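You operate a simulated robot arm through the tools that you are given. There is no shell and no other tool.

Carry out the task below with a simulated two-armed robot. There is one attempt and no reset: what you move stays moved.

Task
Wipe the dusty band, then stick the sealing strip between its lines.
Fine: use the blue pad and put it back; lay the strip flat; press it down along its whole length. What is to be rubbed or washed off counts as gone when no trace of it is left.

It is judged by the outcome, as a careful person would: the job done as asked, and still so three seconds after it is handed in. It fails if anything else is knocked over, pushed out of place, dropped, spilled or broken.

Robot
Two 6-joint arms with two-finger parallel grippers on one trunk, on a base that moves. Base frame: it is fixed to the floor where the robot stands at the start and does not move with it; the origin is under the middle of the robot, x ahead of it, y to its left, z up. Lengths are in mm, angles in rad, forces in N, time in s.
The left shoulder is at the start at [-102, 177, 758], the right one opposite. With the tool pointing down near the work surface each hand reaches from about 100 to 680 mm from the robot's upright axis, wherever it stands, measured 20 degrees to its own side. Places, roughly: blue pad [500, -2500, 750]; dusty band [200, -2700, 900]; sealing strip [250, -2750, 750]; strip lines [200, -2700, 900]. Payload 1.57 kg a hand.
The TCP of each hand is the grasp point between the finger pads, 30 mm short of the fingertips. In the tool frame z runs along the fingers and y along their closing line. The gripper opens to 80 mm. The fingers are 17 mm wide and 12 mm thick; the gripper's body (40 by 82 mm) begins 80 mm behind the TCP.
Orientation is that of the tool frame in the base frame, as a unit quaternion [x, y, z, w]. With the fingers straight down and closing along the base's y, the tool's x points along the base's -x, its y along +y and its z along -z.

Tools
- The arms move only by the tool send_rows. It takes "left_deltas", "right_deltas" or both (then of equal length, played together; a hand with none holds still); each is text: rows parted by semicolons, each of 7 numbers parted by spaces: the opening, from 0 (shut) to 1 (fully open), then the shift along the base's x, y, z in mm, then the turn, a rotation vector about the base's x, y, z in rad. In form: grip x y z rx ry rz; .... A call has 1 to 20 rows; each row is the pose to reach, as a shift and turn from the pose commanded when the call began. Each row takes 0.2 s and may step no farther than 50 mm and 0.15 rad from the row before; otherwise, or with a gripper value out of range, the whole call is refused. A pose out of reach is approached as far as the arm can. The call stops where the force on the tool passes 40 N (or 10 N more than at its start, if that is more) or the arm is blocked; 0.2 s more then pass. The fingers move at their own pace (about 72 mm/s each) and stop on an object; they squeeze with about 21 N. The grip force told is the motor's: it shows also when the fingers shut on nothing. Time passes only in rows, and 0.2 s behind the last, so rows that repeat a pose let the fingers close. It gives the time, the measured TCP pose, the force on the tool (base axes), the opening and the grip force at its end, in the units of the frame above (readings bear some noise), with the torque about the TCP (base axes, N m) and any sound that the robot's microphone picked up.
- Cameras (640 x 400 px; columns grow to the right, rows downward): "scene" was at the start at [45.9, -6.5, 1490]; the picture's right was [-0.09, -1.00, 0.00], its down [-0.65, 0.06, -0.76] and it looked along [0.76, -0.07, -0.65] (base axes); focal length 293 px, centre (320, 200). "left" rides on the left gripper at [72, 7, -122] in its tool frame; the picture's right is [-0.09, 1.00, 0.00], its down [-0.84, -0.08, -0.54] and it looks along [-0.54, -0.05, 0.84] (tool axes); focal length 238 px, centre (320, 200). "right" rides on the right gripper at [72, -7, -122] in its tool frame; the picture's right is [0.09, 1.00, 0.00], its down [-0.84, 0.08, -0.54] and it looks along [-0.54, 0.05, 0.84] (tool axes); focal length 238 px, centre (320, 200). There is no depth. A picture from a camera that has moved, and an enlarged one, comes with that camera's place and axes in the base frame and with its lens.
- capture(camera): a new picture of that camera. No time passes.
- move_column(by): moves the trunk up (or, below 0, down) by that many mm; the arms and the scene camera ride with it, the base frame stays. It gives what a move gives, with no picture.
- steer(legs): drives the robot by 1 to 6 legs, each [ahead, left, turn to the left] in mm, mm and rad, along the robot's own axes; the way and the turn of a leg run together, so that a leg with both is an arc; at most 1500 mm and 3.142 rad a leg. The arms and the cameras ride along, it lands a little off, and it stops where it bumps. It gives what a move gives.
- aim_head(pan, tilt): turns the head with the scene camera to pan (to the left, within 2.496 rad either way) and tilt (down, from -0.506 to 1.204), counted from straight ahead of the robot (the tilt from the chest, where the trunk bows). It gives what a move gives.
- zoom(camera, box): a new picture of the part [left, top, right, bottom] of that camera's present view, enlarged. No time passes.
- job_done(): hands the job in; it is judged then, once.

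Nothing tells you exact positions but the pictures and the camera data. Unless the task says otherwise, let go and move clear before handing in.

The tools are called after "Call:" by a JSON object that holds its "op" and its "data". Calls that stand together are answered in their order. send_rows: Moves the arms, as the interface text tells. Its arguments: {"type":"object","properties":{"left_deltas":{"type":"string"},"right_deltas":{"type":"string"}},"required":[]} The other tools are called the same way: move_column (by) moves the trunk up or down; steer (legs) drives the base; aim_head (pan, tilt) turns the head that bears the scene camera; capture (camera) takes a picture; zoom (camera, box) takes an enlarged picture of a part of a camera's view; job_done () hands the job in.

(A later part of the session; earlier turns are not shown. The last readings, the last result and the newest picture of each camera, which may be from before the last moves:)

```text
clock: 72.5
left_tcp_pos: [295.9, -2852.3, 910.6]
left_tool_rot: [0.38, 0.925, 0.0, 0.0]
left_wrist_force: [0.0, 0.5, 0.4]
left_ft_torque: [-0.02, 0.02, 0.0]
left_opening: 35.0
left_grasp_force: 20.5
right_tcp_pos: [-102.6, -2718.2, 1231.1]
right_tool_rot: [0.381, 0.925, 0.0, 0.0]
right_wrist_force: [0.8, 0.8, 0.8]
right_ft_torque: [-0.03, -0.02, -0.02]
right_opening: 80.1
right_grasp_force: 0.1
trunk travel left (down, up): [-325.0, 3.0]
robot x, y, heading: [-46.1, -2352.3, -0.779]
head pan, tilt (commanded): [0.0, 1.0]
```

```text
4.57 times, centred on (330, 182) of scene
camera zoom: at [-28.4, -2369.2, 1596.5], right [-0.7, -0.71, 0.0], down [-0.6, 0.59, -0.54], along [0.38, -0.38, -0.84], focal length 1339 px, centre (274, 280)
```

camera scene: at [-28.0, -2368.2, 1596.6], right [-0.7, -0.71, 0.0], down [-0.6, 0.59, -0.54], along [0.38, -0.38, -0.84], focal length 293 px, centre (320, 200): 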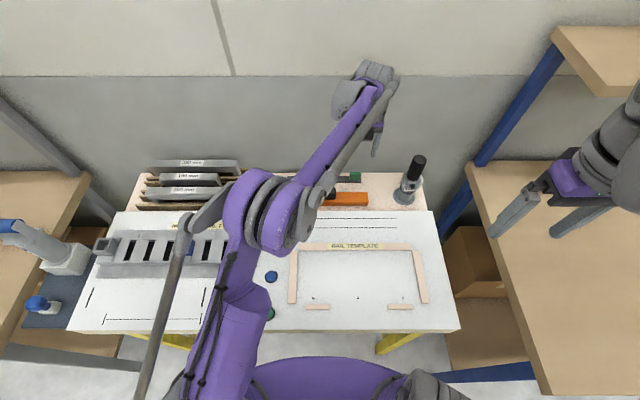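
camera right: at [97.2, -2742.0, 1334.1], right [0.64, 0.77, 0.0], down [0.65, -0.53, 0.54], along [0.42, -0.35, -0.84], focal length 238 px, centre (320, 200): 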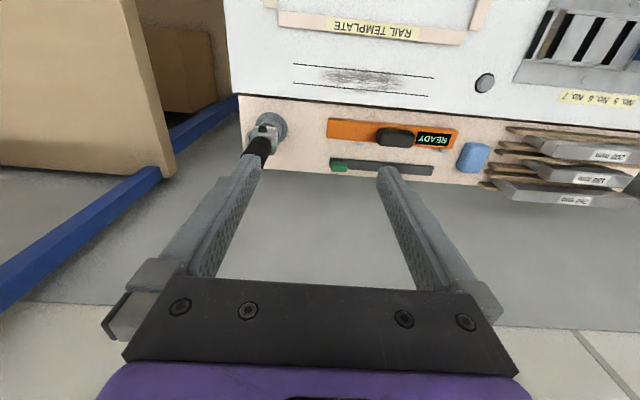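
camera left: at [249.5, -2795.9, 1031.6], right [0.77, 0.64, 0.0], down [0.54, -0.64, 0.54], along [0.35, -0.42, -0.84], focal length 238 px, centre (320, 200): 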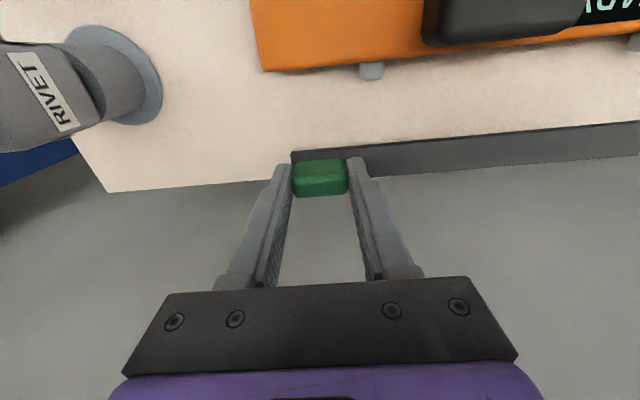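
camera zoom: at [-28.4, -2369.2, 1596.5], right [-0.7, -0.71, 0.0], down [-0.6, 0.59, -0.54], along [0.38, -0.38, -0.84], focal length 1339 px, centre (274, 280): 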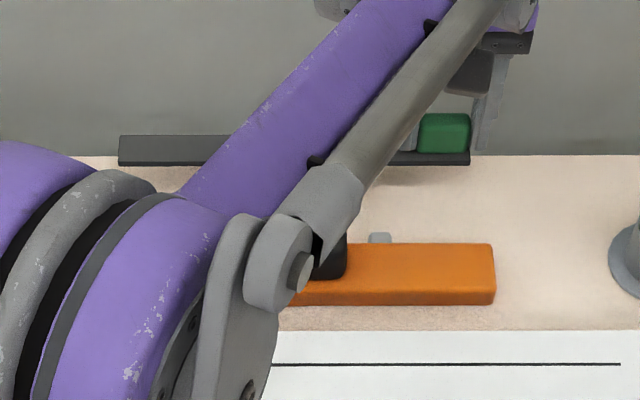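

The strip is rigid and level in the grip. I'll raise it further and carry it over to the band at a safe height, then measure.

Call:
{"op": "send_rows", "data": {"left_deltas": "0.3 0 0 30 0 0 0; 0.3 0 0 55 0 0 0; 0.3 -27.9 10 55 0 0 0; 0.3 -55.9 20 55 0 0 0; 0.3 -83.8 30 55 0 0 0; 0.3 -111.8 40 55 0 0 0; 0.3 -139.7 50 55 0 0 0; 0.3 -168 60 55 0 0 0; 0.3 -181.4 64.1 55 0 0 0; 0.3 -181.4 64.1 55 0 0 0"}}

Call:
{"op": "capture", "data": {"camera": "scene"}}

Call:
{"op": "capture", "data": {"camera": "left"}}

```text
clock: 74.8
left_tcp_pos: [113.7, -2788.4, 963.3]
left_tool_rot: [0.381, 0.925, 0.0, 0.0]
left_wrist_force: [-0.8, 0.2, -1.3]
left_ft_torque: [-0.02, 0.04, -0.03]
left_opening: 35.2
left_grasp_force: 20.7
right_tcp_pos: [-104.1, -2717.7, 1232.5]
right_tool_rot: [0.381, 0.925, 0.0, 0.0]
right_wrist_force: [-0.6, 0.9, 0.7]
right_ft_torque: [-0.01, -0.01, 0.02]
right_opening: 80.5
right_grasp_force: 0.0
trunk travel left (down, up): [-325.0, 3.0]
robot x, y, heading: [-48.2, -2348.0, -0.781]
head pan, tilt (commanded): [0.0, 1.0]
```

```text
taken
camera scene: at [-28.2, -2369.2, 1596.6], right [-0.7, -0.71, 0.0], down [-0.6, 0.59, -0.54], along [0.38, -0.38, -0.84], focal length 293 px, centre (320, 200)
```

scene: 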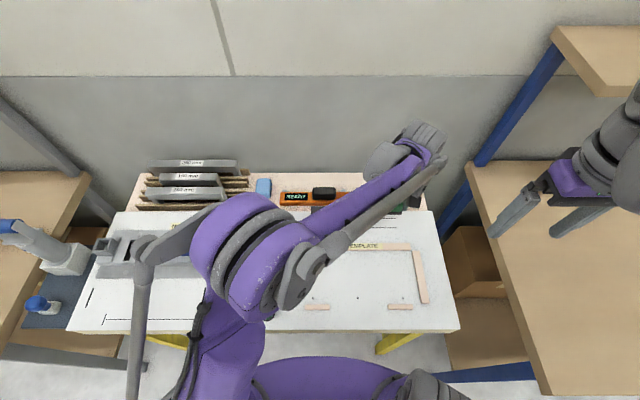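

```text
taken
camera left: at [67.7, -2731.9, 1086.3], right [0.77, 0.64, 0.0], down [0.54, -0.64, 0.54], along [0.35, -0.42, -0.84], focal length 238 px, centre (320, 200)
```

left: 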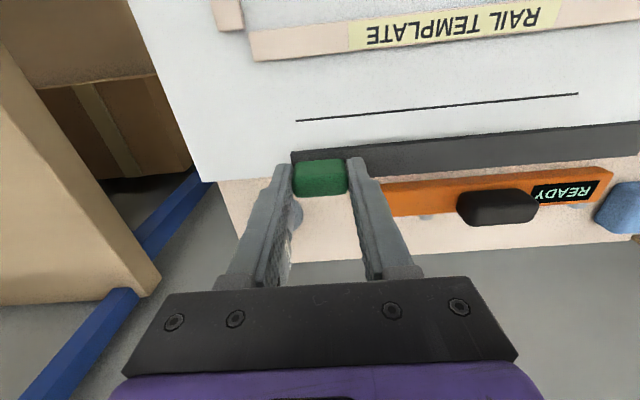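

The strip hovers above the band. I'll measure strip edges against the lines from the wrist camera.

Call:
{"op": "zoom", "data": {"camera": "left", "box": [270, 70, 430, 200]}}

Call:
{"op": "zoom", "data": {"camera": "left", "box": [480, 60, 640, 190]}}

Call:
{"op": "zoom", "data": {"camera": "right", "box": [0, 0, 640, 400]}}

```text
3.08 times, centred on (350, 135) of left
camera zoom: at [67.7, -2731.9, 1086.3], right [0.77, 0.64, 0.0], down [0.54, -0.64, 0.54], along [0.35, -0.42, -0.84], focal length 733 px, centre (228, 400)
```

zoom: 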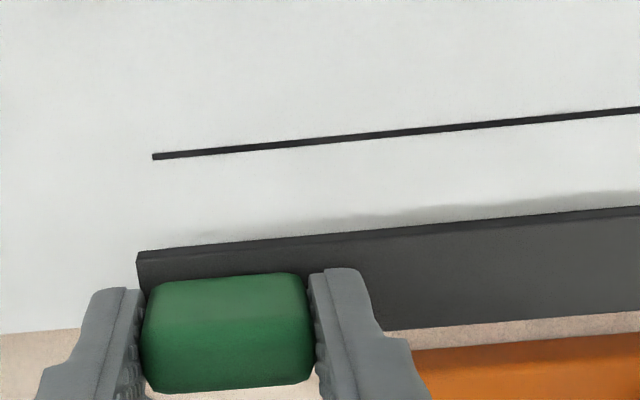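

```text
3.08 times, centred on (560, 125) of left
camera zoom: at [67.7, -2731.9, 1086.3], right [0.77, 0.64, 0.0], down [0.54, -0.64, 0.54], along [0.35, -0.42, -0.84], focal length 733 px, centre (-418, 431)
```

zoom: 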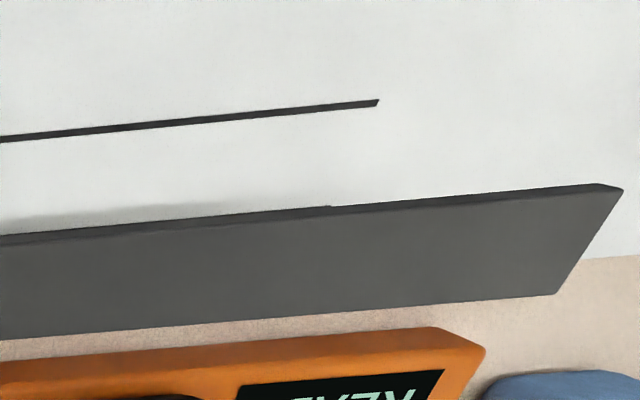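

```text
1.00 times, centred on (320, 200) of right (not enlarged: the box is as wide or as high as the picture)
camera zoom: at [-159.4, -2673.0, 1354.9], right [0.64, 0.77, 0.0], down [0.65, -0.53, 0.54], along [0.42, -0.35, -0.84], focal length 238 px, centre (320, 200)
```

zoom: 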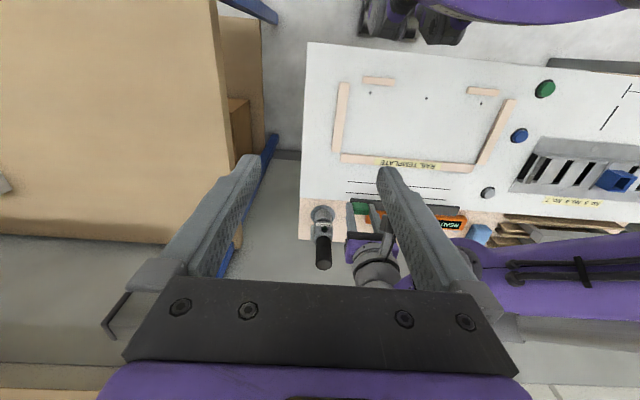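

The strip is parallel to the lines and only a couple of mm off centre. I'll correct and lower to about 12 mm above the board, then re-measure with both wrist cameras.

Call:
{"op": "send_rows", "data": {"left_deltas": "0.3 0.8 4 -15 0 0 0; 0.3 0.8 4 -35 0 0 0; 0.3 0.8 4 -51 0 0 0; 0.3 0.8 4 -51 0 0 0"}}

Call:
{"op": "zoom", "data": {"camera": "left", "box": [270, 70, 430, 200]}}

Call:
{"op": "zoom", "data": {"camera": "left", "box": [480, 60, 640, 190]}}

Call:
{"op": "zoom", "data": {"camera": "right", "box": [310, 150, 470, 250]}}

```text
clock: 75.8
left_tcp_pos: [114.5, -2784.7, 911.5]
left_tool_rot: [0.382, 0.924, 0.0, -0.001]
left_wrist_force: [-0.1, 0.1, 0.4]
left_ft_torque: [-0.02, -0.01, -0.02]
left_opening: 35.1
left_grasp_force: 21.0
right_tcp_pos: [-103.9, -2716.9, 1233.3]
right_tool_rot: [0.381, 0.924, -0.001, 0.0]
right_wrist_force: [-0.9, -1.0, 0.0]
right_ft_torque: [0.0, 0.0, -0.02]
right_opening: 80.0
right_grasp_force: 0.0
trunk travel left (down, up): [-325.0, 3.0]
robot x, y, heading: [-48.4, -2352.8, -0.784]
head pan, tilt (commanded): [0.0, 1.0]
```

```text
3.08 times, centred on (350, 135) of left
camera zoom: at [68.7, -2727.7, 1035.4], right [0.77, 0.64, 0.0], down [0.54, -0.64, 0.54], along [0.35, -0.42, -0.84], focal length 733 px, centre (228, 400)
```

zoom: 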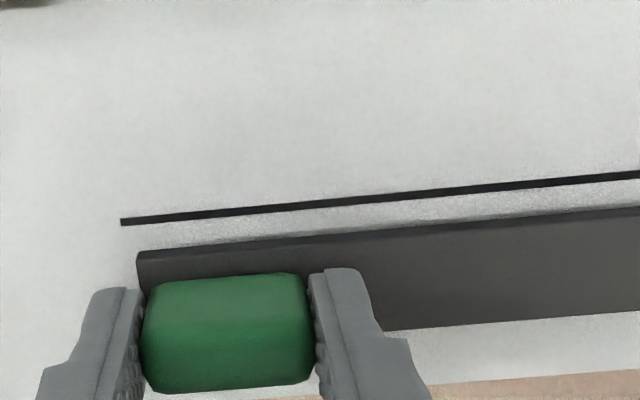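

```text
3.08 times, centred on (560, 125) of left
camera zoom: at [68.7, -2727.7, 1035.4], right [0.77, 0.64, 0.0], down [0.54, -0.64, 0.54], along [0.35, -0.42, -0.84], focal length 733 px, centre (-418, 431)
```

zoom: 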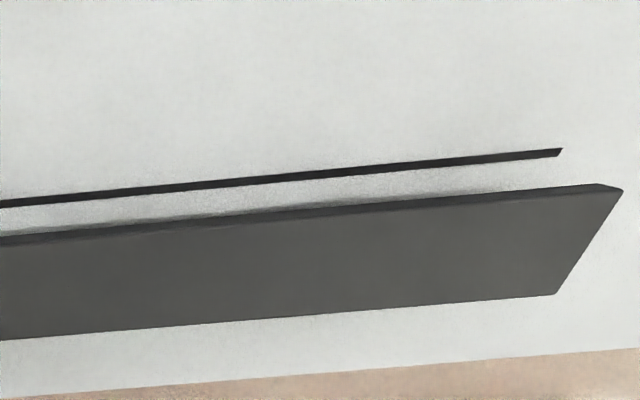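

```text
4.00 times, centred on (390, 200) of right
camera zoom: at [-159.5, -2672.7, 1354.9], right [0.64, 0.77, 0.0], down [0.65, -0.53, 0.54], along [0.42, -0.35, -0.84], focal length 953 px, centre (40, 200)
```

zoom: 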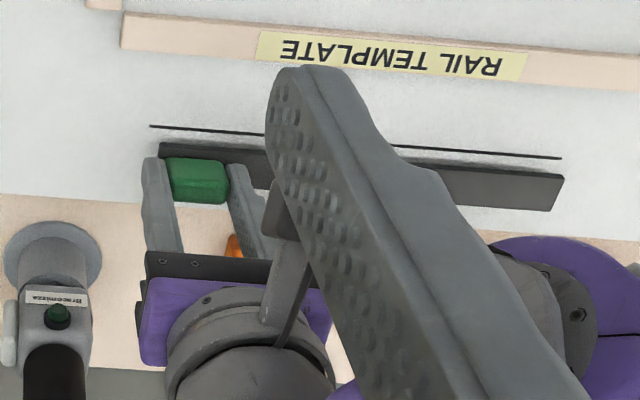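

Strip centre and band centre agree within about 1 mm. I'll lower a further 9 mm and check the view again before contact.

Call:
{"op": "send_rows", "data": {"left_deltas": "0.3 -0.5 -0.2 -3 0 0 0; 0.3 -0.5 -0.2 -6 0 0 0; 0.3 -0.5 -0.2 -9 0 0 0; 0.3 -0.5 -0.2 -9 0 0 0"}}

Call:
{"op": "zoom", "data": {"camera": "left", "box": [270, 70, 430, 200]}}

Call:
{"op": "zoom", "data": {"camera": "left", "box": [480, 60, 640, 190]}}

```text
clock: 76.8
left_tcp_pos: [114.9, -2783.4, 904.7]
left_tool_rot: [0.382, 0.924, 0.0, -0.001]
left_wrist_force: [-0.6, -0.9, -1.0]
left_ft_torque: [-0.03, 0.01, 0.01]
left_opening: 35.2
left_grasp_force: 20.7
right_tcp_pos: [-104.5, -2717.7, 1232.7]
right_tool_rot: [0.381, 0.925, 0.0, 0.0]
right_wrist_force: [0.8, 0.4, -0.4]
right_ft_torque: [-0.03, -0.01, 0.04]
right_opening: 79.9
right_grasp_force: 0.0
trunk travel left (down, up): [-325.0, 3.0]
robot x, y, heading: [-51.9, -2350.1, -0.78]
head pan, tilt (commanded): [0.0, 1.0]
```

```text
3.08 times, centred on (350, 135) of left
camera zoom: at [68.6, -2727.6, 1026.5], right [0.77, 0.64, 0.0], down [0.54, -0.64, 0.54], along [0.35, -0.42, -0.84], focal length 733 px, centre (228, 400)
```

zoom: 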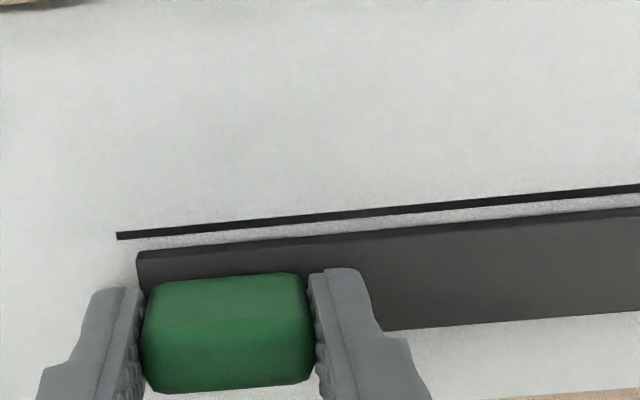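

```text
3.08 times, centred on (560, 125) of left
camera zoom: at [68.6, -2727.6, 1026.5], right [0.77, 0.64, 0.0], down [0.54, -0.64, 0.54], along [0.35, -0.42, -0.84], focal length 733 px, centre (-418, 431)
```

zoom: 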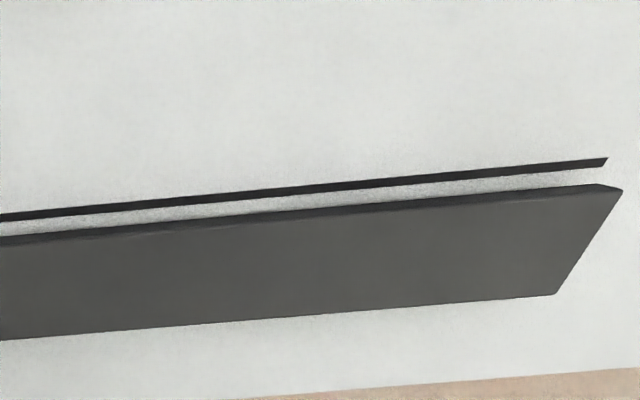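

Still aligned, about 4 mm above the board. I'll lower in 1 mm steps to contact.

Call:
{"op": "send_rows", "data": {"left_deltas": "0.3 -0.3 -0.4 -1 0 0 0; 0.3 -0.5 -0.5 -2 0 0 0; 0.3 -0.5 -0.5 -3 0 0 0; 0.3 -0.5 -0.5 -3 0 0 0"}}

Call:
{"op": "zoom", "data": {"camera": "left", "box": [270, 70, 430, 200]}}

Call:
{"op": "zoom", "data": {"camera": "left", "box": [480, 60, 640, 190]}}

```text
clock: 77.8
left_tcp_pos: [114.7, -2785.3, 901.5]
left_tool_rot: [0.38, 0.925, 0.0, -0.001]
left_wrist_force: [-0.1, 0.6, -0.6]
left_ft_torque: [-0.03, 0.03, 0.01]
left_opening: 35.1
left_grasp_force: 20.6
right_tcp_pos: [-103.6, -2718.7, 1233.4]
right_tool_rot: [0.381, 0.925, 0.0, 0.0]
right_wrist_force: [-0.3, -0.3, -0.1]
right_ft_torque: [-0.01, -0.01, -0.04]
right_opening: 79.8
right_grasp_force: 0.1
trunk travel left (down, up): [-325.0, 3.0]
robot x, y, heading: [-48.3, -2350.2, -0.782]
head pan, tilt (commanded): [0.0, 1.0]
```

```text
3.08 times, centred on (350, 135) of left
camera zoom: at [68.0, -2728.3, 1023.7], right [0.77, 0.64, 0.0], down [0.54, -0.64, 0.54], along [0.35, -0.42, -0.84], focal length 733 px, centre (228, 400)
```

zoom: 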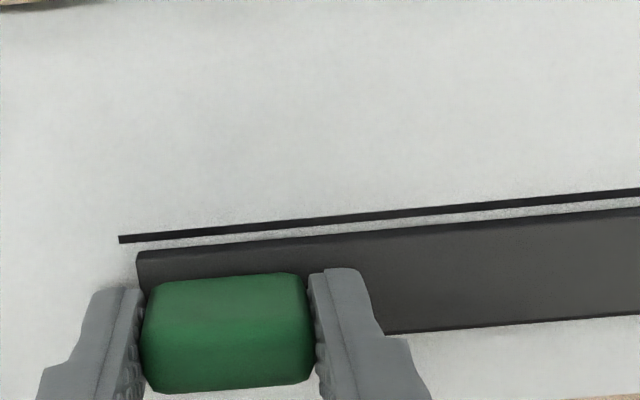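

```text
3.08 times, centred on (560, 125) of left
camera zoom: at [68.0, -2728.3, 1023.7], right [0.77, 0.64, 0.0], down [0.54, -0.64, 0.54], along [0.35, -0.42, -0.84], focal length 733 px, centre (-418, 431)
```

zoom: 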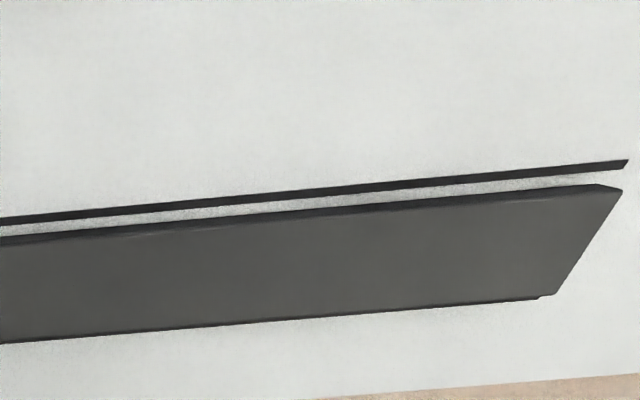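

Both lines are now visible just outside the strip on each side, evenly. Final lowering to touch the board.

Call:
{"op": "send_rows", "data": {"left_deltas": "0.3 0 0 -0.7 0 0 0; 0.3 0 0 -1.4 0 0 0; 0.3 0 0 -2 0 0 0; 0.3 0 0 -2 0 0 0"}}

```text
clock: 78.8
left_tcp_pos: [115.1, -2784.7, 900.1]
left_tool_rot: [0.381, 0.924, 0.0, 0.0]
left_wrist_force: [0.0, 0.1, -0.7]
left_ft_torque: [0.04, -0.06, 0.05]
left_opening: 35.0
left_grasp_force: 21.5
right_tcp_pos: [-104.1, -2717.0, 1233.2]
right_tool_rot: [0.382, 0.924, 0.0, 0.0]
right_wrist_force: [-1.2, 0.0, 0.3]
right_ft_torque: [0.04, -0.06, -0.01]
right_opening: 80.0
right_grasp_force: 0.0
trunk travel left (down, up): [-325.0, 3.0]
robot x, y, heading: [-49.3, -2351.1, -0.781]
head pan, tilt (commanded): [0.0, 1.0]
```

Call:
{"op": "send_rows", "data": {"left_deltas": "0.3 0 0 -0.6 0 0 0; 0.3 0 0 -1.2 0 0 0; 0.3 0 0 -1.2 0 0 0"}}

Call:
{"op": "zoom", "data": {"camera": "left", "box": [270, 70, 430, 200]}}

Call:
{"op": "zoom", "data": {"camera": "left", "box": [480, 60, 640, 190]}}

```text
clock: 79.5
left_tcp_pos: [113.9, -2784.4, 898.4]
left_tool_rot: [0.381, 0.924, -0.001, 0.0]
left_wrist_force: [0.0, 0.4, 16.2]
left_ft_torque: [0.04, 0.02, 0.0]
left_opening: 35.0
left_grasp_force: 21.6
right_tcp_pos: [-103.9, -2717.0, 1233.5]
right_tool_rot: [0.381, 0.925, 0.0, 0.0]
right_wrist_force: [-0.4, -0.3, 0.8]
right_ft_torque: [0.01, 0.03, 0.01]
right_opening: 80.0
right_grasp_force: 0.0
trunk travel left (down, up): [-325.0, 3.0]
robot x, y, heading: [-49.1, -2349.8, -0.779]
head pan, tilt (commanded): [0.0, 1.0]
```

```text
3.08 times, centred on (350, 135) of left
camera zoom: at [67.7, -2728.1, 1021.4], right [0.77, 0.64, 0.0], down [0.54, -0.64, 0.54], along [0.35, -0.42, -0.84], focal length 733 px, centre (228, 400)
```

zoom: 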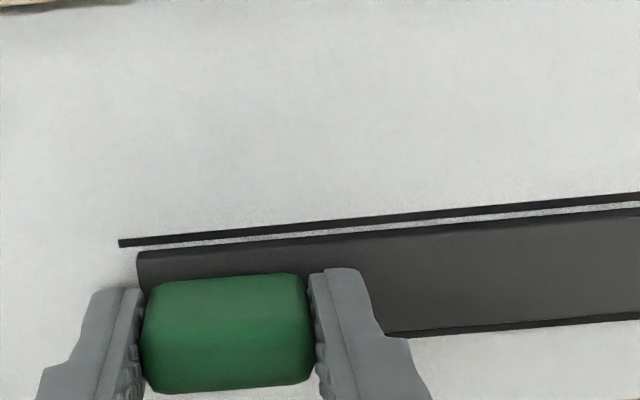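

```text
3.08 times, centred on (560, 125) of left
camera zoom: at [67.7, -2728.1, 1021.4], right [0.77, 0.64, 0.0], down [0.54, -0.64, 0.54], along [0.35, -0.42, -0.84], focal length 733 px, centre (-418, 431)
```

zoom: 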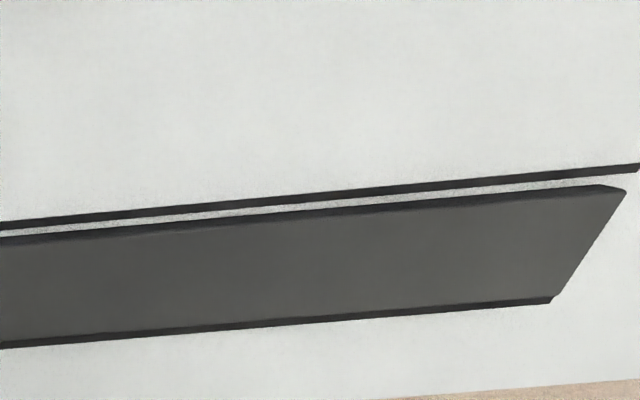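

The strip is flat on the board between the two lines. I'll ease the pressure, open the fingers, and rise straight up.

Call:
{"op": "send_rows", "data": {"left_deltas": "0.3 0 0 0.6 0 0 0; 0.5 0 0 0.6 0 0 0; 0.65 0 0 0.8 0 0 0; 0.65 0 0 0.8 0 0 0; 0.65 0 0 5 0 0 0; 0.65 0 0 15 0 0 0; 0.65 0 0 40 0 0 0; 0.65 0 0 70 0 0 0; 0.65 0 0 70 0 0 0"}}

Call:
{"op": "capture", "data": {"camera": "left"}}

Call:
{"op": "zoom", "data": {"camera": "left", "box": [250, 60, 640, 220]}}

```text
clock: 81.5
left_tcp_pos: [114.6, -2784.2, 968.8]
left_tool_rot: [0.381, 0.925, 0.0, 0.0]
left_wrist_force: [-0.2, -0.4, -0.3]
left_ft_torque: [0.04, -0.02, -0.01]
left_opening: 52.1
left_grasp_force: 0.0
right_tcp_pos: [-102.4, -2718.4, 1233.3]
right_tool_rot: [0.381, 0.925, 0.0, 0.0]
right_wrist_force: [-0.3, -0.4, -0.2]
right_ft_torque: [-0.04, 0.01, -0.01]
right_opening: 79.9
right_grasp_force: 0.1
trunk travel left (down, up): [-325.0, 3.0]
robot x, y, heading: [-44.1, -2353.2, -0.786]
head pan, tilt (commanded): [0.0, 1.0]
```

```text
taken
camera left: at [68.4, -2728.1, 1090.6], right [0.77, 0.64, 0.0], down [0.54, -0.65, 0.54], along [0.35, -0.42, -0.84], focal length 238 px, centre (320, 200)
```

left: 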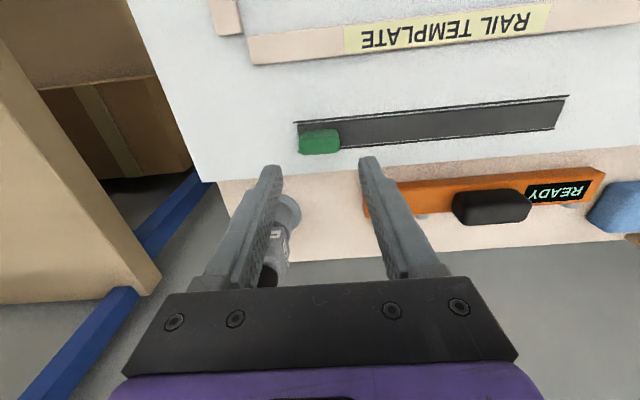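

```text
1.64 times, centred on (445, 140) of left
camera zoom: at [68.4, -2728.1, 1090.6], right [0.77, 0.64, 0.0], down [0.54, -0.65, 0.54], along [0.35, -0.42, -0.84], focal length 391 px, centre (115, 298)
```

zoom: 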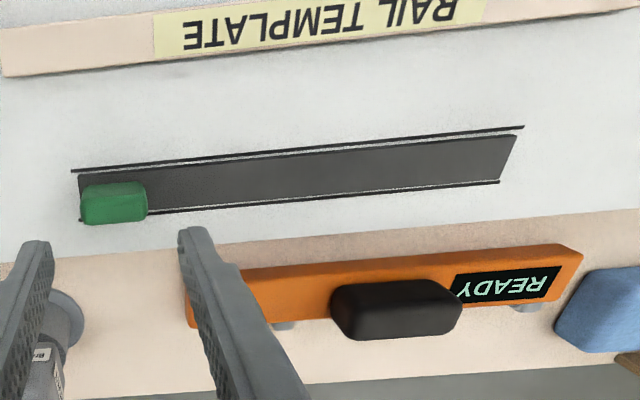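

The strip lies between the lines. I'll zoom closer on both ends to check the gaps before pressing.

Call:
{"op": "zoom", "data": {"camera": "left", "box": [280, 90, 430, 165]}}

Call:
{"op": "zoom", "data": {"camera": "left", "box": [430, 80, 580, 155]}}

Call:
{"op": "zoom", "data": {"camera": "right", "box": [310, 150, 470, 250]}}

```text
4.27 times, centred on (355, 128) of left
camera zoom: at [68.4, -2728.1, 1090.6], right [0.77, 0.64, 0.0], down [0.54, -0.65, 0.54], along [0.35, -0.42, -0.84], focal length 1017 px, centre (171, 509)
```

zoom: 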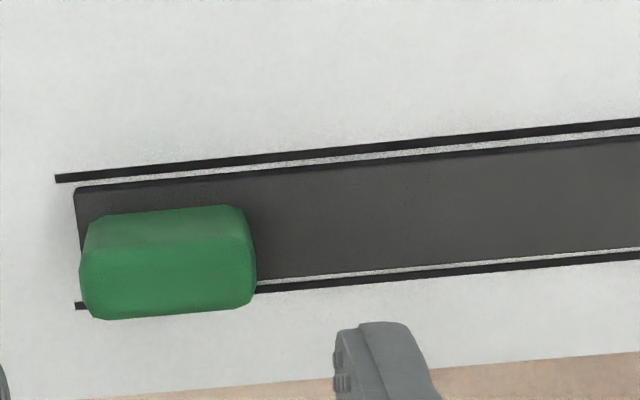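

```text
4.27 times, centred on (505, 118) of left
camera zoom: at [68.4, -2728.1, 1090.6], right [0.77, 0.64, 0.0], down [0.54, -0.65, 0.54], along [0.35, -0.42, -0.84], focal length 1017 px, centre (-469, 552)
```

zoom: 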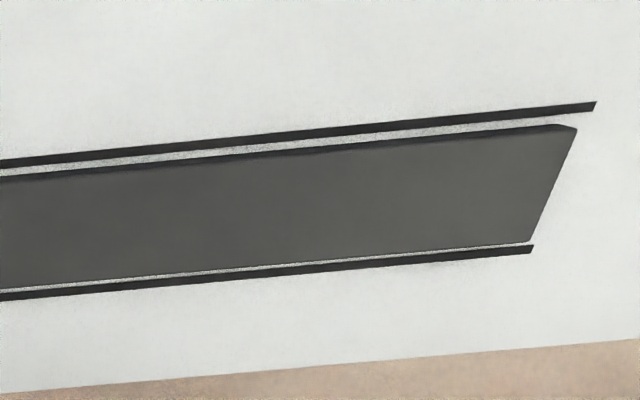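

```text
4.00 times, centred on (390, 200) of right
camera zoom: at [-159.6, -2673.1, 1354.8], right [0.64, 0.77, 0.0], down [0.65, -0.53, 0.54], along [0.42, -0.35, -0.84], focal length 953 px, centre (40, 200)
```

zoom: 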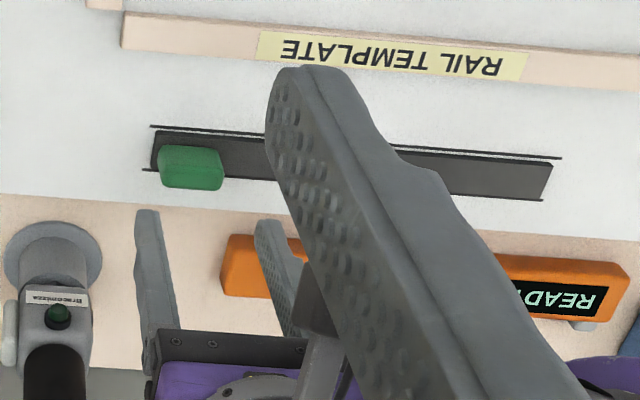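

The strip sits inside both lines along its whole length. Now I'll close the fingers and press it down piece by piece, starting with the tab end.

Call:
{"op": "send_rows", "data": {"left_deltas": "0 0 0 0 0 0 0; 0 0 0 -15 0 0 0; 0 0 0 -35 0 0 0; 0 0 0 -44 0 0 0; 0 0 0 -46 0 0 0; 0 0 0 -46 0 0 0"}}

Call:
{"op": "zoom", "data": {"camera": "left", "box": [250, 60, 450, 200]}}

```text
clock: 82.8
left_tcp_pos: [113.2, -2784.5, 926.3]
left_tool_rot: [0.381, 0.924, -0.001, 0.001]
left_wrist_force: [0.7, 1.2, 33.3]
left_ft_torque: [0.03, -0.05, -0.01]
left_opening: 0.1
left_grasp_force: 20.6
right_tcp_pos: [-103.8, -2715.7, 1233.4]
right_tool_rot: [0.38, 0.925, 0.0, 0.0]
right_wrist_force: [-0.2, 0.3, 0.2]
right_ft_torque: [-0.01, 0.02, 0.0]
right_opening: 80.1
right_grasp_force: 0.1
trunk travel left (down, up): [-325.0, 3.0]
robot x, y, heading: [-49.7, -2349.6, -0.782]
head pan, tilt (commanded): [0.0, 1.0]
stopped in row 6 (left hand): the force on the tool passed its limit at 44 N (the readings are from after the stop); the commanded pose is now the measured one
```

```text
2.86 times, centred on (350, 130) of left
camera zoom: at [67.4, -2727.4, 1047.7], right [0.77, 0.64, 0.0], down [0.54, -0.64, 0.54], along [0.35, -0.42, -0.84], focal length 681 px, centre (234, 400)
```

zoom: 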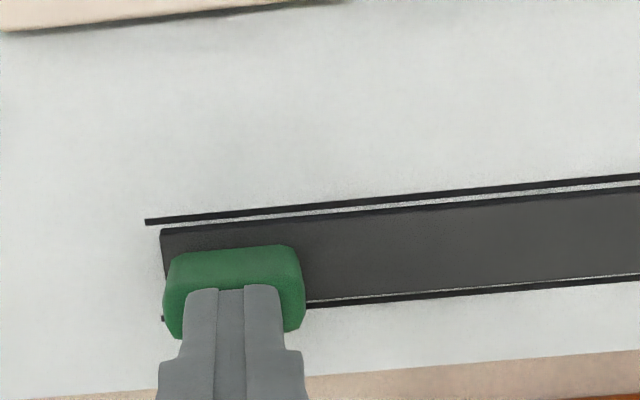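

The tab end is pressed (33–44 N). I'll rise, shift left past the tab and approach the strip surface.

Call:
{"op": "send_rows", "data": {"left_deltas": "0 0 0 8 0 0 0; 0 0 0 20 0 0 0; 0 24.4 24.7 20 0 0 0; 0 24.4 24.7 0 0 0 0; 0 24.4 24.7 -20 0 0 0; 0 24.4 24.7 -20 0 0 0"}}

Call:
{"op": "zoom", "data": {"camera": "left", "box": [250, 60, 450, 200]}}

```text
clock: 84.2
left_tcp_pos: [140.6, -2761.5, 901.0]
left_tool_rot: [0.382, 0.924, -0.001, 0.0]
left_wrist_force: [-0.5, 0.8, 0.2]
left_ft_torque: [0.0, -0.02, 0.0]
left_opening: 0.1
left_grasp_force: 20.9
right_tcp_pos: [-103.5, -2716.7, 1232.9]
right_tool_rot: [0.381, 0.925, 0.0, 0.0]
right_wrist_force: [0.8, 0.2, 0.7]
right_ft_torque: [-0.04, -0.03, 0.01]
right_opening: 80.0
right_grasp_force: 0.0
trunk travel left (down, up): [-325.0, 3.0]
robot x, y, heading: [-48.8, -2349.0, -0.78]
head pan, tilt (commanded): [0.0, 1.0]
```

```text
2.86 times, centred on (350, 130) of left
camera zoom: at [93.1, -2704.0, 1024.2], right [0.77, 0.64, 0.0], down [0.54, -0.64, 0.54], along [0.35, -0.42, -0.84], focal length 681 px, centre (234, 400)
```

zoom: 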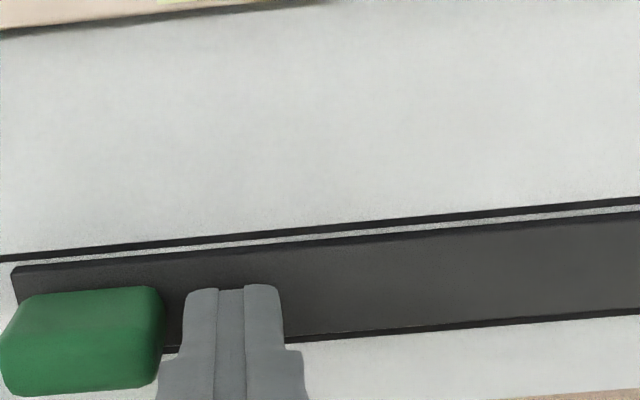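

Call:
{"op": "send_rows", "data": {"left_deltas": "0 -0.7 0.7 -2 0 0 0; 0 -0.7 0.7 -3 0 0 0; 0 -0.7 0.7 -4 0 0 0; 0 -0.7 0.7 -4 0 0 0"}}

```text
clock: 85.2
left_tcp_pos: [138.9, -2760.4, 899.2]
left_tool_rot: [0.381, 0.925, 0.0, 0.0]
left_wrist_force: [0.4, -0.3, 0.0]
left_ft_torque: [-0.02, 0.02, 0.01]
left_opening: 0.3
left_grasp_force: 21.2
right_tcp_pos: [-104.9, -2717.1, 1233.7]
right_tool_rot: [0.38, 0.925, 0.0, 0.0]
right_wrist_force: [0.4, 0.2, 0.6]
right_ft_torque: [0.02, -0.01, 0.03]
right_opening: 80.0
right_grasp_force: 0.1
trunk travel left (down, up): [-325.0, 3.0]
robot x, y, heading: [-43.6, -2353.6, -0.779]
head pan, tilt (commanded): [0.0, 1.0]
```

Call:
{"op": "send_rows", "data": {"left_deltas": "0 0 0 -0.7 0 0 0; 0 0 0 -1.4 0 0 0; 0 0 0 -1.4 0 0 0"}}

```text
clock: 86.0
left_tcp_pos: [138.2, -2759.4, 898.8]
left_tool_rot: [0.381, 0.925, -0.001, -0.001]
left_wrist_force: [0.0, -1.2, 0.5]
left_ft_torque: [0.01, -0.03, 0.0]
left_opening: 0.0
left_grasp_force: 21.4
right_tcp_pos: [-104.3, -2717.3, 1233.2]
right_tool_rot: [0.382, 0.924, 0.0, -0.001]
right_wrist_force: [0.3, 0.2, 0.2]
right_ft_torque: [0.0, 0.03, 0.01]
right_opening: 80.2
right_grasp_force: 0.2
trunk travel left (down, up): [-325.0, 3.0]
robot x, y, heading: [-49.5, -2349.7, -0.785]
head pan, tilt (commanded): [0.0, 1.0]
```

Call:
{"op": "send_rows", "data": {"left_deltas": "0 0 0 -0.7 0 0 0; 0 0 0 -1.4 0 0 0; 0 0 0 -1.4 0 0 0"}}

Call:
{"op": "zoom", "data": {"camera": "left", "box": [250, 60, 450, 200]}}

```text
clock: 86.8
left_tcp_pos: [137.2, -2758.9, 896.1]
left_tool_rot: [0.381, 0.925, 0.0, 0.0]
left_wrist_force: [-0.1, 0.4, -0.7]
left_ft_torque: [0.03, 0.03, 0.02]
left_opening: 0.0
left_grasp_force: 21.3
right_tcp_pos: [-102.6, -2718.0, 1233.5]
right_tool_rot: [0.381, 0.925, 0.0, -0.001]
right_wrist_force: [-0.8, -0.2, -0.5]
right_ft_torque: [0.01, 0.03, 0.01]
right_opening: 79.9
right_grasp_force: 0.1
trunk travel left (down, up): [-325.0, 3.0]
robot x, y, heading: [-48.9, -2351.6, -0.783]
head pan, tilt (commanded): [0.0, 1.0]
```

```text
2.86 times, centred on (350, 130) of left
camera zoom: at [91.2, -2703.4, 1018.9], right [0.77, 0.64, 0.0], down [0.54, -0.64, 0.54], along [0.35, -0.42, -0.84], focal length 681 px, centre (234, 400)
```

zoom: 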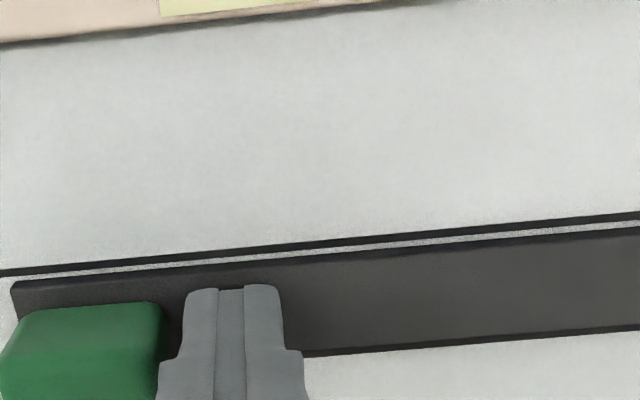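

Call:
{"op": "send_rows", "data": {"left_deltas": "0 0 0 -0.6 0 0 0; 0 0 0 -1.2 0 0 0; 0 0 0 -1.2 0 0 0"}}

```text
clock: 87.6
left_tcp_pos: [138.3, -2759.9, 894.9]
left_tool_rot: [0.382, 0.924, -0.002, 0.001]
left_wrist_force: [-1.5, -0.4, 11.5]
left_ft_torque: [0.01, 0.07, 0.0]
left_opening: 0.0
left_grasp_force: 20.5
right_tcp_pos: [-105.3, -2716.4, 1232.8]
right_tool_rot: [0.381, 0.924, -0.001, 0.0]
right_wrist_force: [0.8, -0.6, 0.9]
right_ft_torque: [-0.01, 0.0, 0.04]
right_opening: 80.3
right_grasp_force: 0.0
trunk travel left (down, up): [-325.0, 3.0]
robot x, y, heading: [-44.9, -2349.8, -0.782]
head pan, tilt (commanded): [0.0, 1.0]
```

Contact at 11.5 N. I'll press firmer here and continue in 18 mm steps to the left, ending the call in a press to read the force.

Call:
{"op": "send_rows", "data": {"left_deltas": "0 0 0 -0.7 0 0 0; 0 0 0 -0.7 0 0 0; 0 0 0 4 0 0 0; 0 12.7 12.8 4 0 0 0; 0 12.7 12.8 0.5 0 0 0; 0 12.7 12.8 -0.6 0 0 0; 0 12.7 12.8 -0.6 0 0 0; 0 12.7 12.8 4 0 0 0; 0 25.3 25.6 4 0 0 0; 0 25.3 25.6 0.5 0 0 0; 0 25.3 25.6 -0.6 0 0 0; 0 25.3 25.6 -0.6 0 0 0"}}

Call:
{"op": "zoom", "data": {"camera": "left", "box": [180, 60, 480, 220]}}

```text
clock: 90.2
left_tcp_pos: [162.8, -2733.4, 895.8]
left_tool_rot: [0.381, 0.924, -0.002, 0.001]
left_wrist_force: [2.9, 1.4, 33.9]
left_ft_torque: [0.07, -0.08, -0.01]
left_opening: 0.2
left_grasp_force: 21.3
right_tcp_pos: [-104.2, -2715.7, 1232.6]
right_tool_rot: [0.381, 0.924, -0.001, 0.001]
right_wrist_force: [-0.3, 0.2, -0.7]
right_ft_torque: [-0.02, 0.01, -0.03]
right_opening: 80.2
right_grasp_force: 0.2
trunk travel left (down, up): [-325.0, 3.0]
robot x, y, heading: [-45.1, -2353.1, -0.783]
head pan, tilt (commanded): [0.0, 1.0]
```

```text
2.13 times, centred on (330, 140) of left
camera zoom: at [116.3, -2676.4, 1017.9], right [0.77, 0.64, 0.0], down [0.54, -0.64, 0.54], along [0.35, -0.42, -0.84], focal length 508 px, centre (299, 328)
```

zoom: 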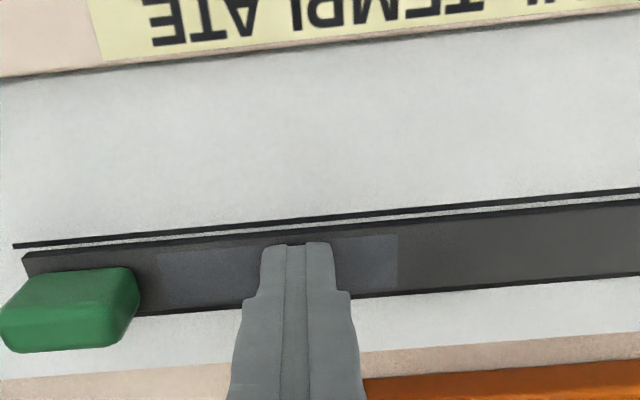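

The pressed portions visibly change shade, which is useful feedback. I'll zoom to see which lengths are pressed, including near the tab.

Call:
{"op": "zoom", "data": {"camera": "left", "box": [180, 140, 300, 220]}}

Call:
{"op": "zoom", "data": {"camera": "left", "box": [300, 120, 480, 220]}}

```text
5.00 times, centred on (240, 180) of left
camera zoom: at [116.3, -2676.4, 1017.9], right [0.77, 0.64, 0.0], down [0.54, -0.64, 0.54], along [0.35, -0.42, -0.84], focal length 1192 px, centre (720, 300)
```

zoom: 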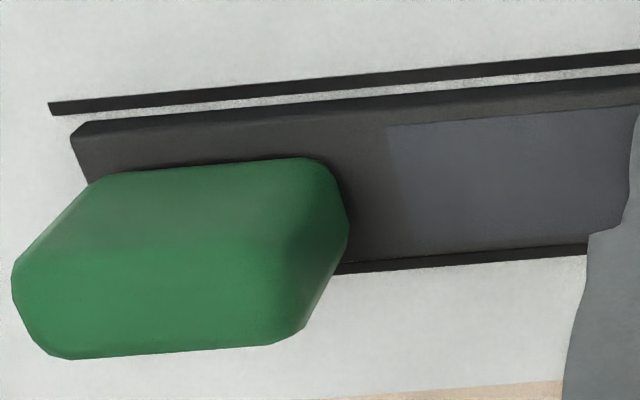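

```text
3.56 times, centred on (390, 170) of left
camera zoom: at [116.3, -2676.4, 1017.9], right [0.77, 0.64, 0.0], down [0.54, -0.64, 0.54], along [0.35, -0.42, -0.84], focal length 848 px, centre (71, 307)
```

zoom: 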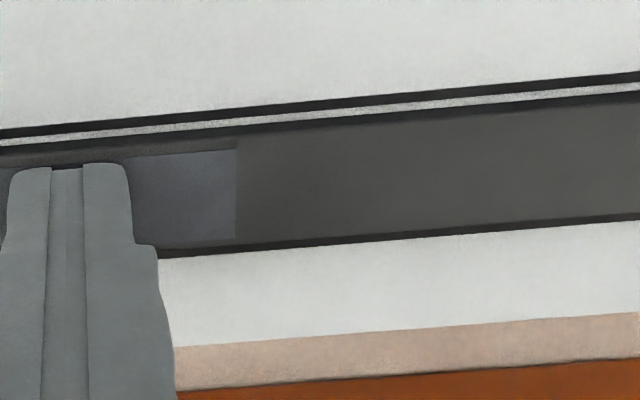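

Pressed cells show as lighter patches (about 80 mm so far). I'll continue leftward with slightly less depth.

Call:
{"op": "send_rows", "data": {"left_deltas": "0 0 0 4 0 0 0; 0 12.7 12.8 4 0 0 0; 0 12.7 12.8 0.9 0 0 0; 0 12.7 12.8 0.2 0 0 0; 0 12.7 12.8 0.2 0 0 0; 0 12.7 12.8 4 0 0 0; 0 25.3 25.6 4 0 0 0; 0 25.3 25.6 0.9 0 0 0; 0 25.3 25.6 0.2 0 0 0; 0 25.3 25.6 0.2 0 0 0"}}

Call:
{"op": "zoom", "data": {"camera": "left", "box": [180, 60, 480, 220]}}

```text
clock: 92.4
left_tcp_pos: [187.3, -2707.9, 895.9]
left_tool_rot: [0.381, 0.925, -0.001, 0.001]
left_wrist_force: [1.5, 1.3, 17.1]
left_ft_torque: [0.04, -0.05, -0.03]
left_opening: 0.0
left_grasp_force: 21.1
right_tcp_pos: [-103.3, -2717.9, 1233.9]
right_tool_rot: [0.381, 0.924, 0.0, 0.002]
right_wrist_force: [0.0, -0.5, -0.9]
right_ft_torque: [0.02, -0.03, 0.0]
right_opening: 79.9
right_grasp_force: 0.1
trunk travel left (down, up): [-325.0, 3.0]
robot x, y, heading: [-43.9, -2352.3, -0.78]
head pan, tilt (commanded): [0.0, 1.0]
```

```text
2.13 times, centred on (330, 140) of left
camera zoom: at [141.6, -2651.4, 1018.1], right [0.77, 0.64, 0.0], down [0.54, -0.64, 0.54], along [0.35, -0.42, -0.84], focal length 508 px, centre (299, 328)
```

zoom: 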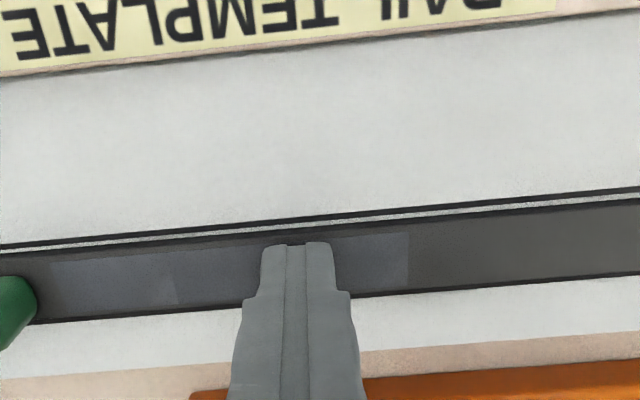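

Call:
{"op": "send_rows", "data": {"left_deltas": "0 0 0 -0.4 0 0 0; 0 0 0 4 0 0 0; 0 12.7 12.8 4 0 0 0; 0 12.7 12.8 0.6 0 0 0; 0 12.7 12.8 -0.4 0 0 0; 0 12.7 12.8 -0.4 0 0 0; 0 12.7 12.8 4 0 0 0; 0 25.3 25.6 4 0 0 0; 0 25.3 25.6 0.6 0 0 0; 0 25.3 25.6 -0.4 0 0 0; 0 25.3 25.6 -0.4 0 0 0"}}

Call:
{"op": "zoom", "data": {"camera": "left", "box": [120, 60, 540, 240]}}

```text
clock: 94.8
left_tcp_pos: [213.7, -2682.0, 896.2]
left_tool_rot: [0.381, 0.924, -0.002, 0.0]
left_wrist_force: [0.8, 1.9, 23.6]
left_ft_torque: [0.04, -0.05, -0.01]
left_opening: 0.3
left_grasp_force: 20.7
right_tcp_pos: [-104.4, -2717.5, 1234.6]
right_tool_rot: [0.381, 0.925, 0.0, 0.0]
right_wrist_force: [0.3, -0.2, 0.3]
right_ft_torque: [-0.01, 0.0, -0.01]
right_opening: 80.1
right_grasp_force: 0.1
trunk travel left (down, up): [-325.0, 3.0]
robot x, y, heading: [-49.3, -2351.1, -0.781]
head pan, tilt (commanded): [0.0, 1.0]
```

```text
1.52 times, centred on (330, 150) of left
camera zoom: at [167.4, -2625.7, 1018.0], right [0.77, 0.64, 0.0], down [0.54, -0.64, 0.54], along [0.35, -0.42, -0.84], focal length 363 px, centre (305, 276)
```

zoom: 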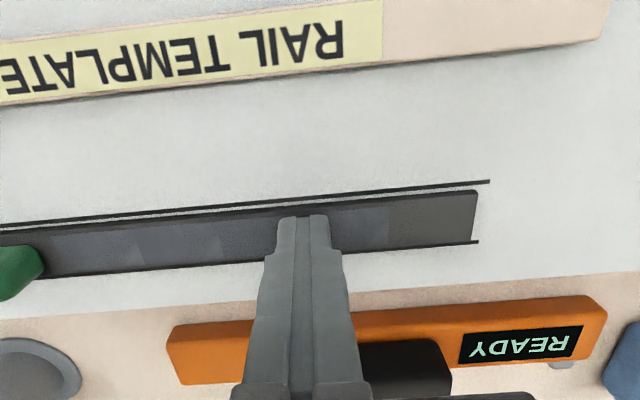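

About two thirds pressed. Continuing to the left end.

Call:
{"op": "send_rows", "data": {"left_deltas": "0 0 0 4 0 0 0; 0 12.7 12.8 4 0 0 0; 0 12.7 12.8 1 0 0 0; 0 12.7 12.8 0 0 0 0; 0 12.7 12.8 0 0 0 0; 0 12.7 12.8 4 0 0 0; 0 25.3 25.6 4 0 0 0; 0 25.3 25.6 1 0 0 0; 0 25.3 25.6 0 0 0 0; 0 25.3 25.6 0 0 0 0"}}

Call:
{"op": "zoom", "data": {"camera": "left", "box": [120, 60, 540, 240]}}

```text
clock: 97.0
left_tcp_pos: [237.4, -2657.1, 894.7]
left_tool_rot: [0.381, 0.925, -0.001, 0.0]
left_wrist_force: [1.5, -2.5, 23.9]
left_ft_torque: [-0.04, -0.07, 0.06]
left_opening: 0.2
left_grasp_force: 21.3
right_tcp_pos: [-104.9, -2716.5, 1234.4]
right_tool_rot: [0.381, 0.925, 0.0, 0.0]
right_wrist_force: [0.2, -0.1, 0.1]
right_ft_torque: [-0.03, -0.01, 0.0]
right_opening: 80.2
right_grasp_force: 0.1
trunk travel left (down, up): [-325.0, 3.0]
robot x, y, heading: [-44.8, -2352.0, -0.785]
head pan, tilt (commanded): [0.0, 1.0]
```

```text
1.52 times, centred on (330, 150) of left
camera zoom: at [192.3, -2600.1, 1017.9], right [0.77, 0.64, 0.0], down [0.54, -0.64, 0.54], along [0.35, -0.42, -0.84], focal length 363 px, centre (305, 276)
```

zoom: 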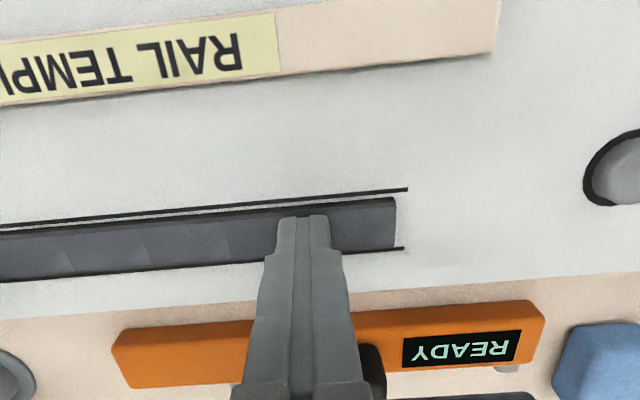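

The shade now reaches the left end. I'll still press the last two spots by the left end for completeness.

Call:
{"op": "send_rows", "data": {"left_deltas": "0 0 0 4 0 0 0; 0 12.7 12.8 4 0 0 0; 0 12.7 12.8 1 0 0 0; 0 12.7 12.8 0 0 0 0; 0 12.7 12.8 0 0 0 0; 0 12.7 12.8 4 0 0 0; 0 20.6 20.9 4 0 0 0; 0 20.6 20.9 1 0 0 0; 0 20.6 20.9 0.1 0 0 0; 0 20.6 20.9 0.1 0 0 0"}}

Call:
{"op": "zoom", "data": {"camera": "left", "box": [180, 100, 420, 220]}}

```text
clock: 99.2
left_tcp_pos: [259.2, -2635.8, 895.8]
left_tool_rot: [0.381, 0.925, -0.001, 0.0]
left_wrist_force: [2.7, 2.2, 23.8]
left_ft_torque: [0.06, -0.07, 0.02]
left_opening: 0.0
left_grasp_force: 20.9
right_tcp_pos: [-104.0, -2715.9, 1233.7]
right_tool_rot: [0.381, 0.925, 0.0, 0.0]
right_wrist_force: [-0.8, 0.3, 0.9]
right_ft_torque: [0.0, -0.03, -0.02]
right_opening: 80.4
right_grasp_force: 0.1
trunk travel left (down, up): [-325.0, 3.0]
robot x, y, heading: [-47.9, -2351.7, -0.779]
head pan, tilt (commanded): [0.0, 1.0]
```

```text
2.67 times, centred on (300, 160) of left
camera zoom: at [213.0, -2579.2, 1017.9], right [0.77, 0.64, 0.0], down [0.54, -0.64, 0.54], along [0.35, -0.42, -0.84], focal length 636 px, centre (373, 307)
```

zoom: 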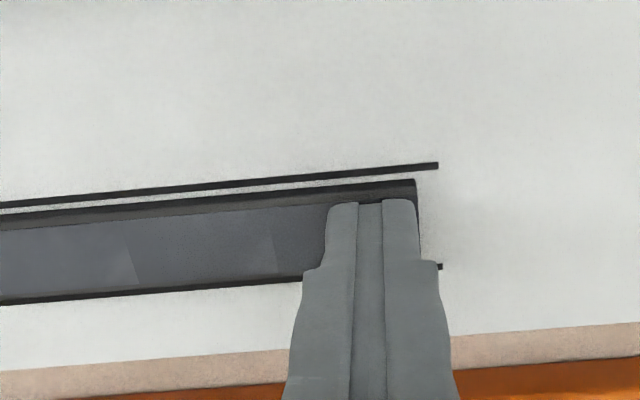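

All of the free length is pressed. I'll rise and look at the whole strip from above, particularly beside the tab.

Call:
{"op": "send_rows", "data": {"left_deltas": "0 0 0 20 0 0 0; 0 0 0 60 0 0 0; 0 -25 -25.3 100 0 0 0; 0 -50 -50.6 110 0 0 0; 0 -80 -81 110 0 0 0; 0 -80 -81 110 0 0 0"}}

Call:
{"op": "zoom", "data": {"camera": "left", "box": [160, 60, 480, 200]}}

Call:
{"op": "zoom", "data": {"camera": "left", "box": [190, 90, 320, 165]}}

Call:
{"op": "zoom", "data": {"camera": "left", "box": [310, 80, 440, 155]}}

```text
refused: row 3 steps farther than a row can; nothing moved
```

```text
2.00 times, centred on (320, 130) of left
camera zoom: at [213.0, -2579.2, 1017.9], right [0.77, 0.64, 0.0], down [0.54, -0.64, 0.54], along [0.35, -0.42, -0.84], focal length 477 px, centre (320, 340)
```

zoom: 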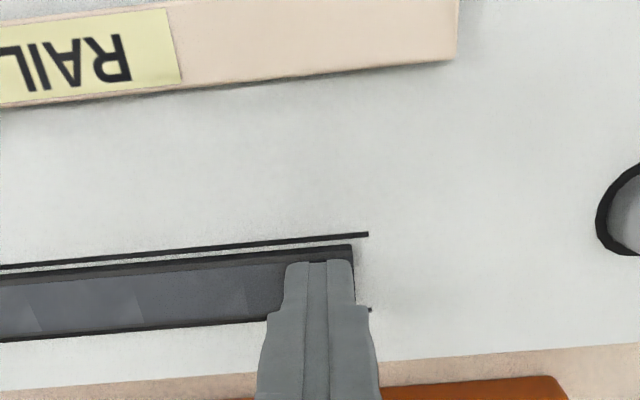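

```text
4.92 times, centred on (255, 128) of left
camera zoom: at [213.0, -2579.2, 1017.9], right [0.77, 0.64, 0.0], down [0.54, -0.64, 0.54], along [0.35, -0.42, -0.84], focal length 1173 px, centre (640, 557)
```

zoom: 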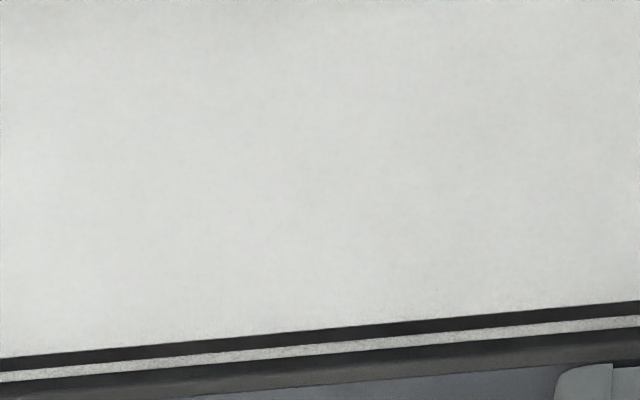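

```text
4.92 times, centred on (375, 118) of left
camera zoom: at [213.0, -2579.2, 1017.9], right [0.77, 0.64, 0.0], down [0.54, -0.64, 0.54], along [0.35, -0.42, -0.84], focal length 1173 px, centre (49, 606)
```

zoom: 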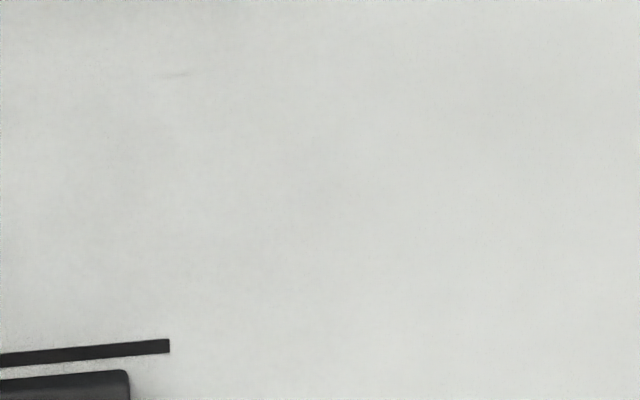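

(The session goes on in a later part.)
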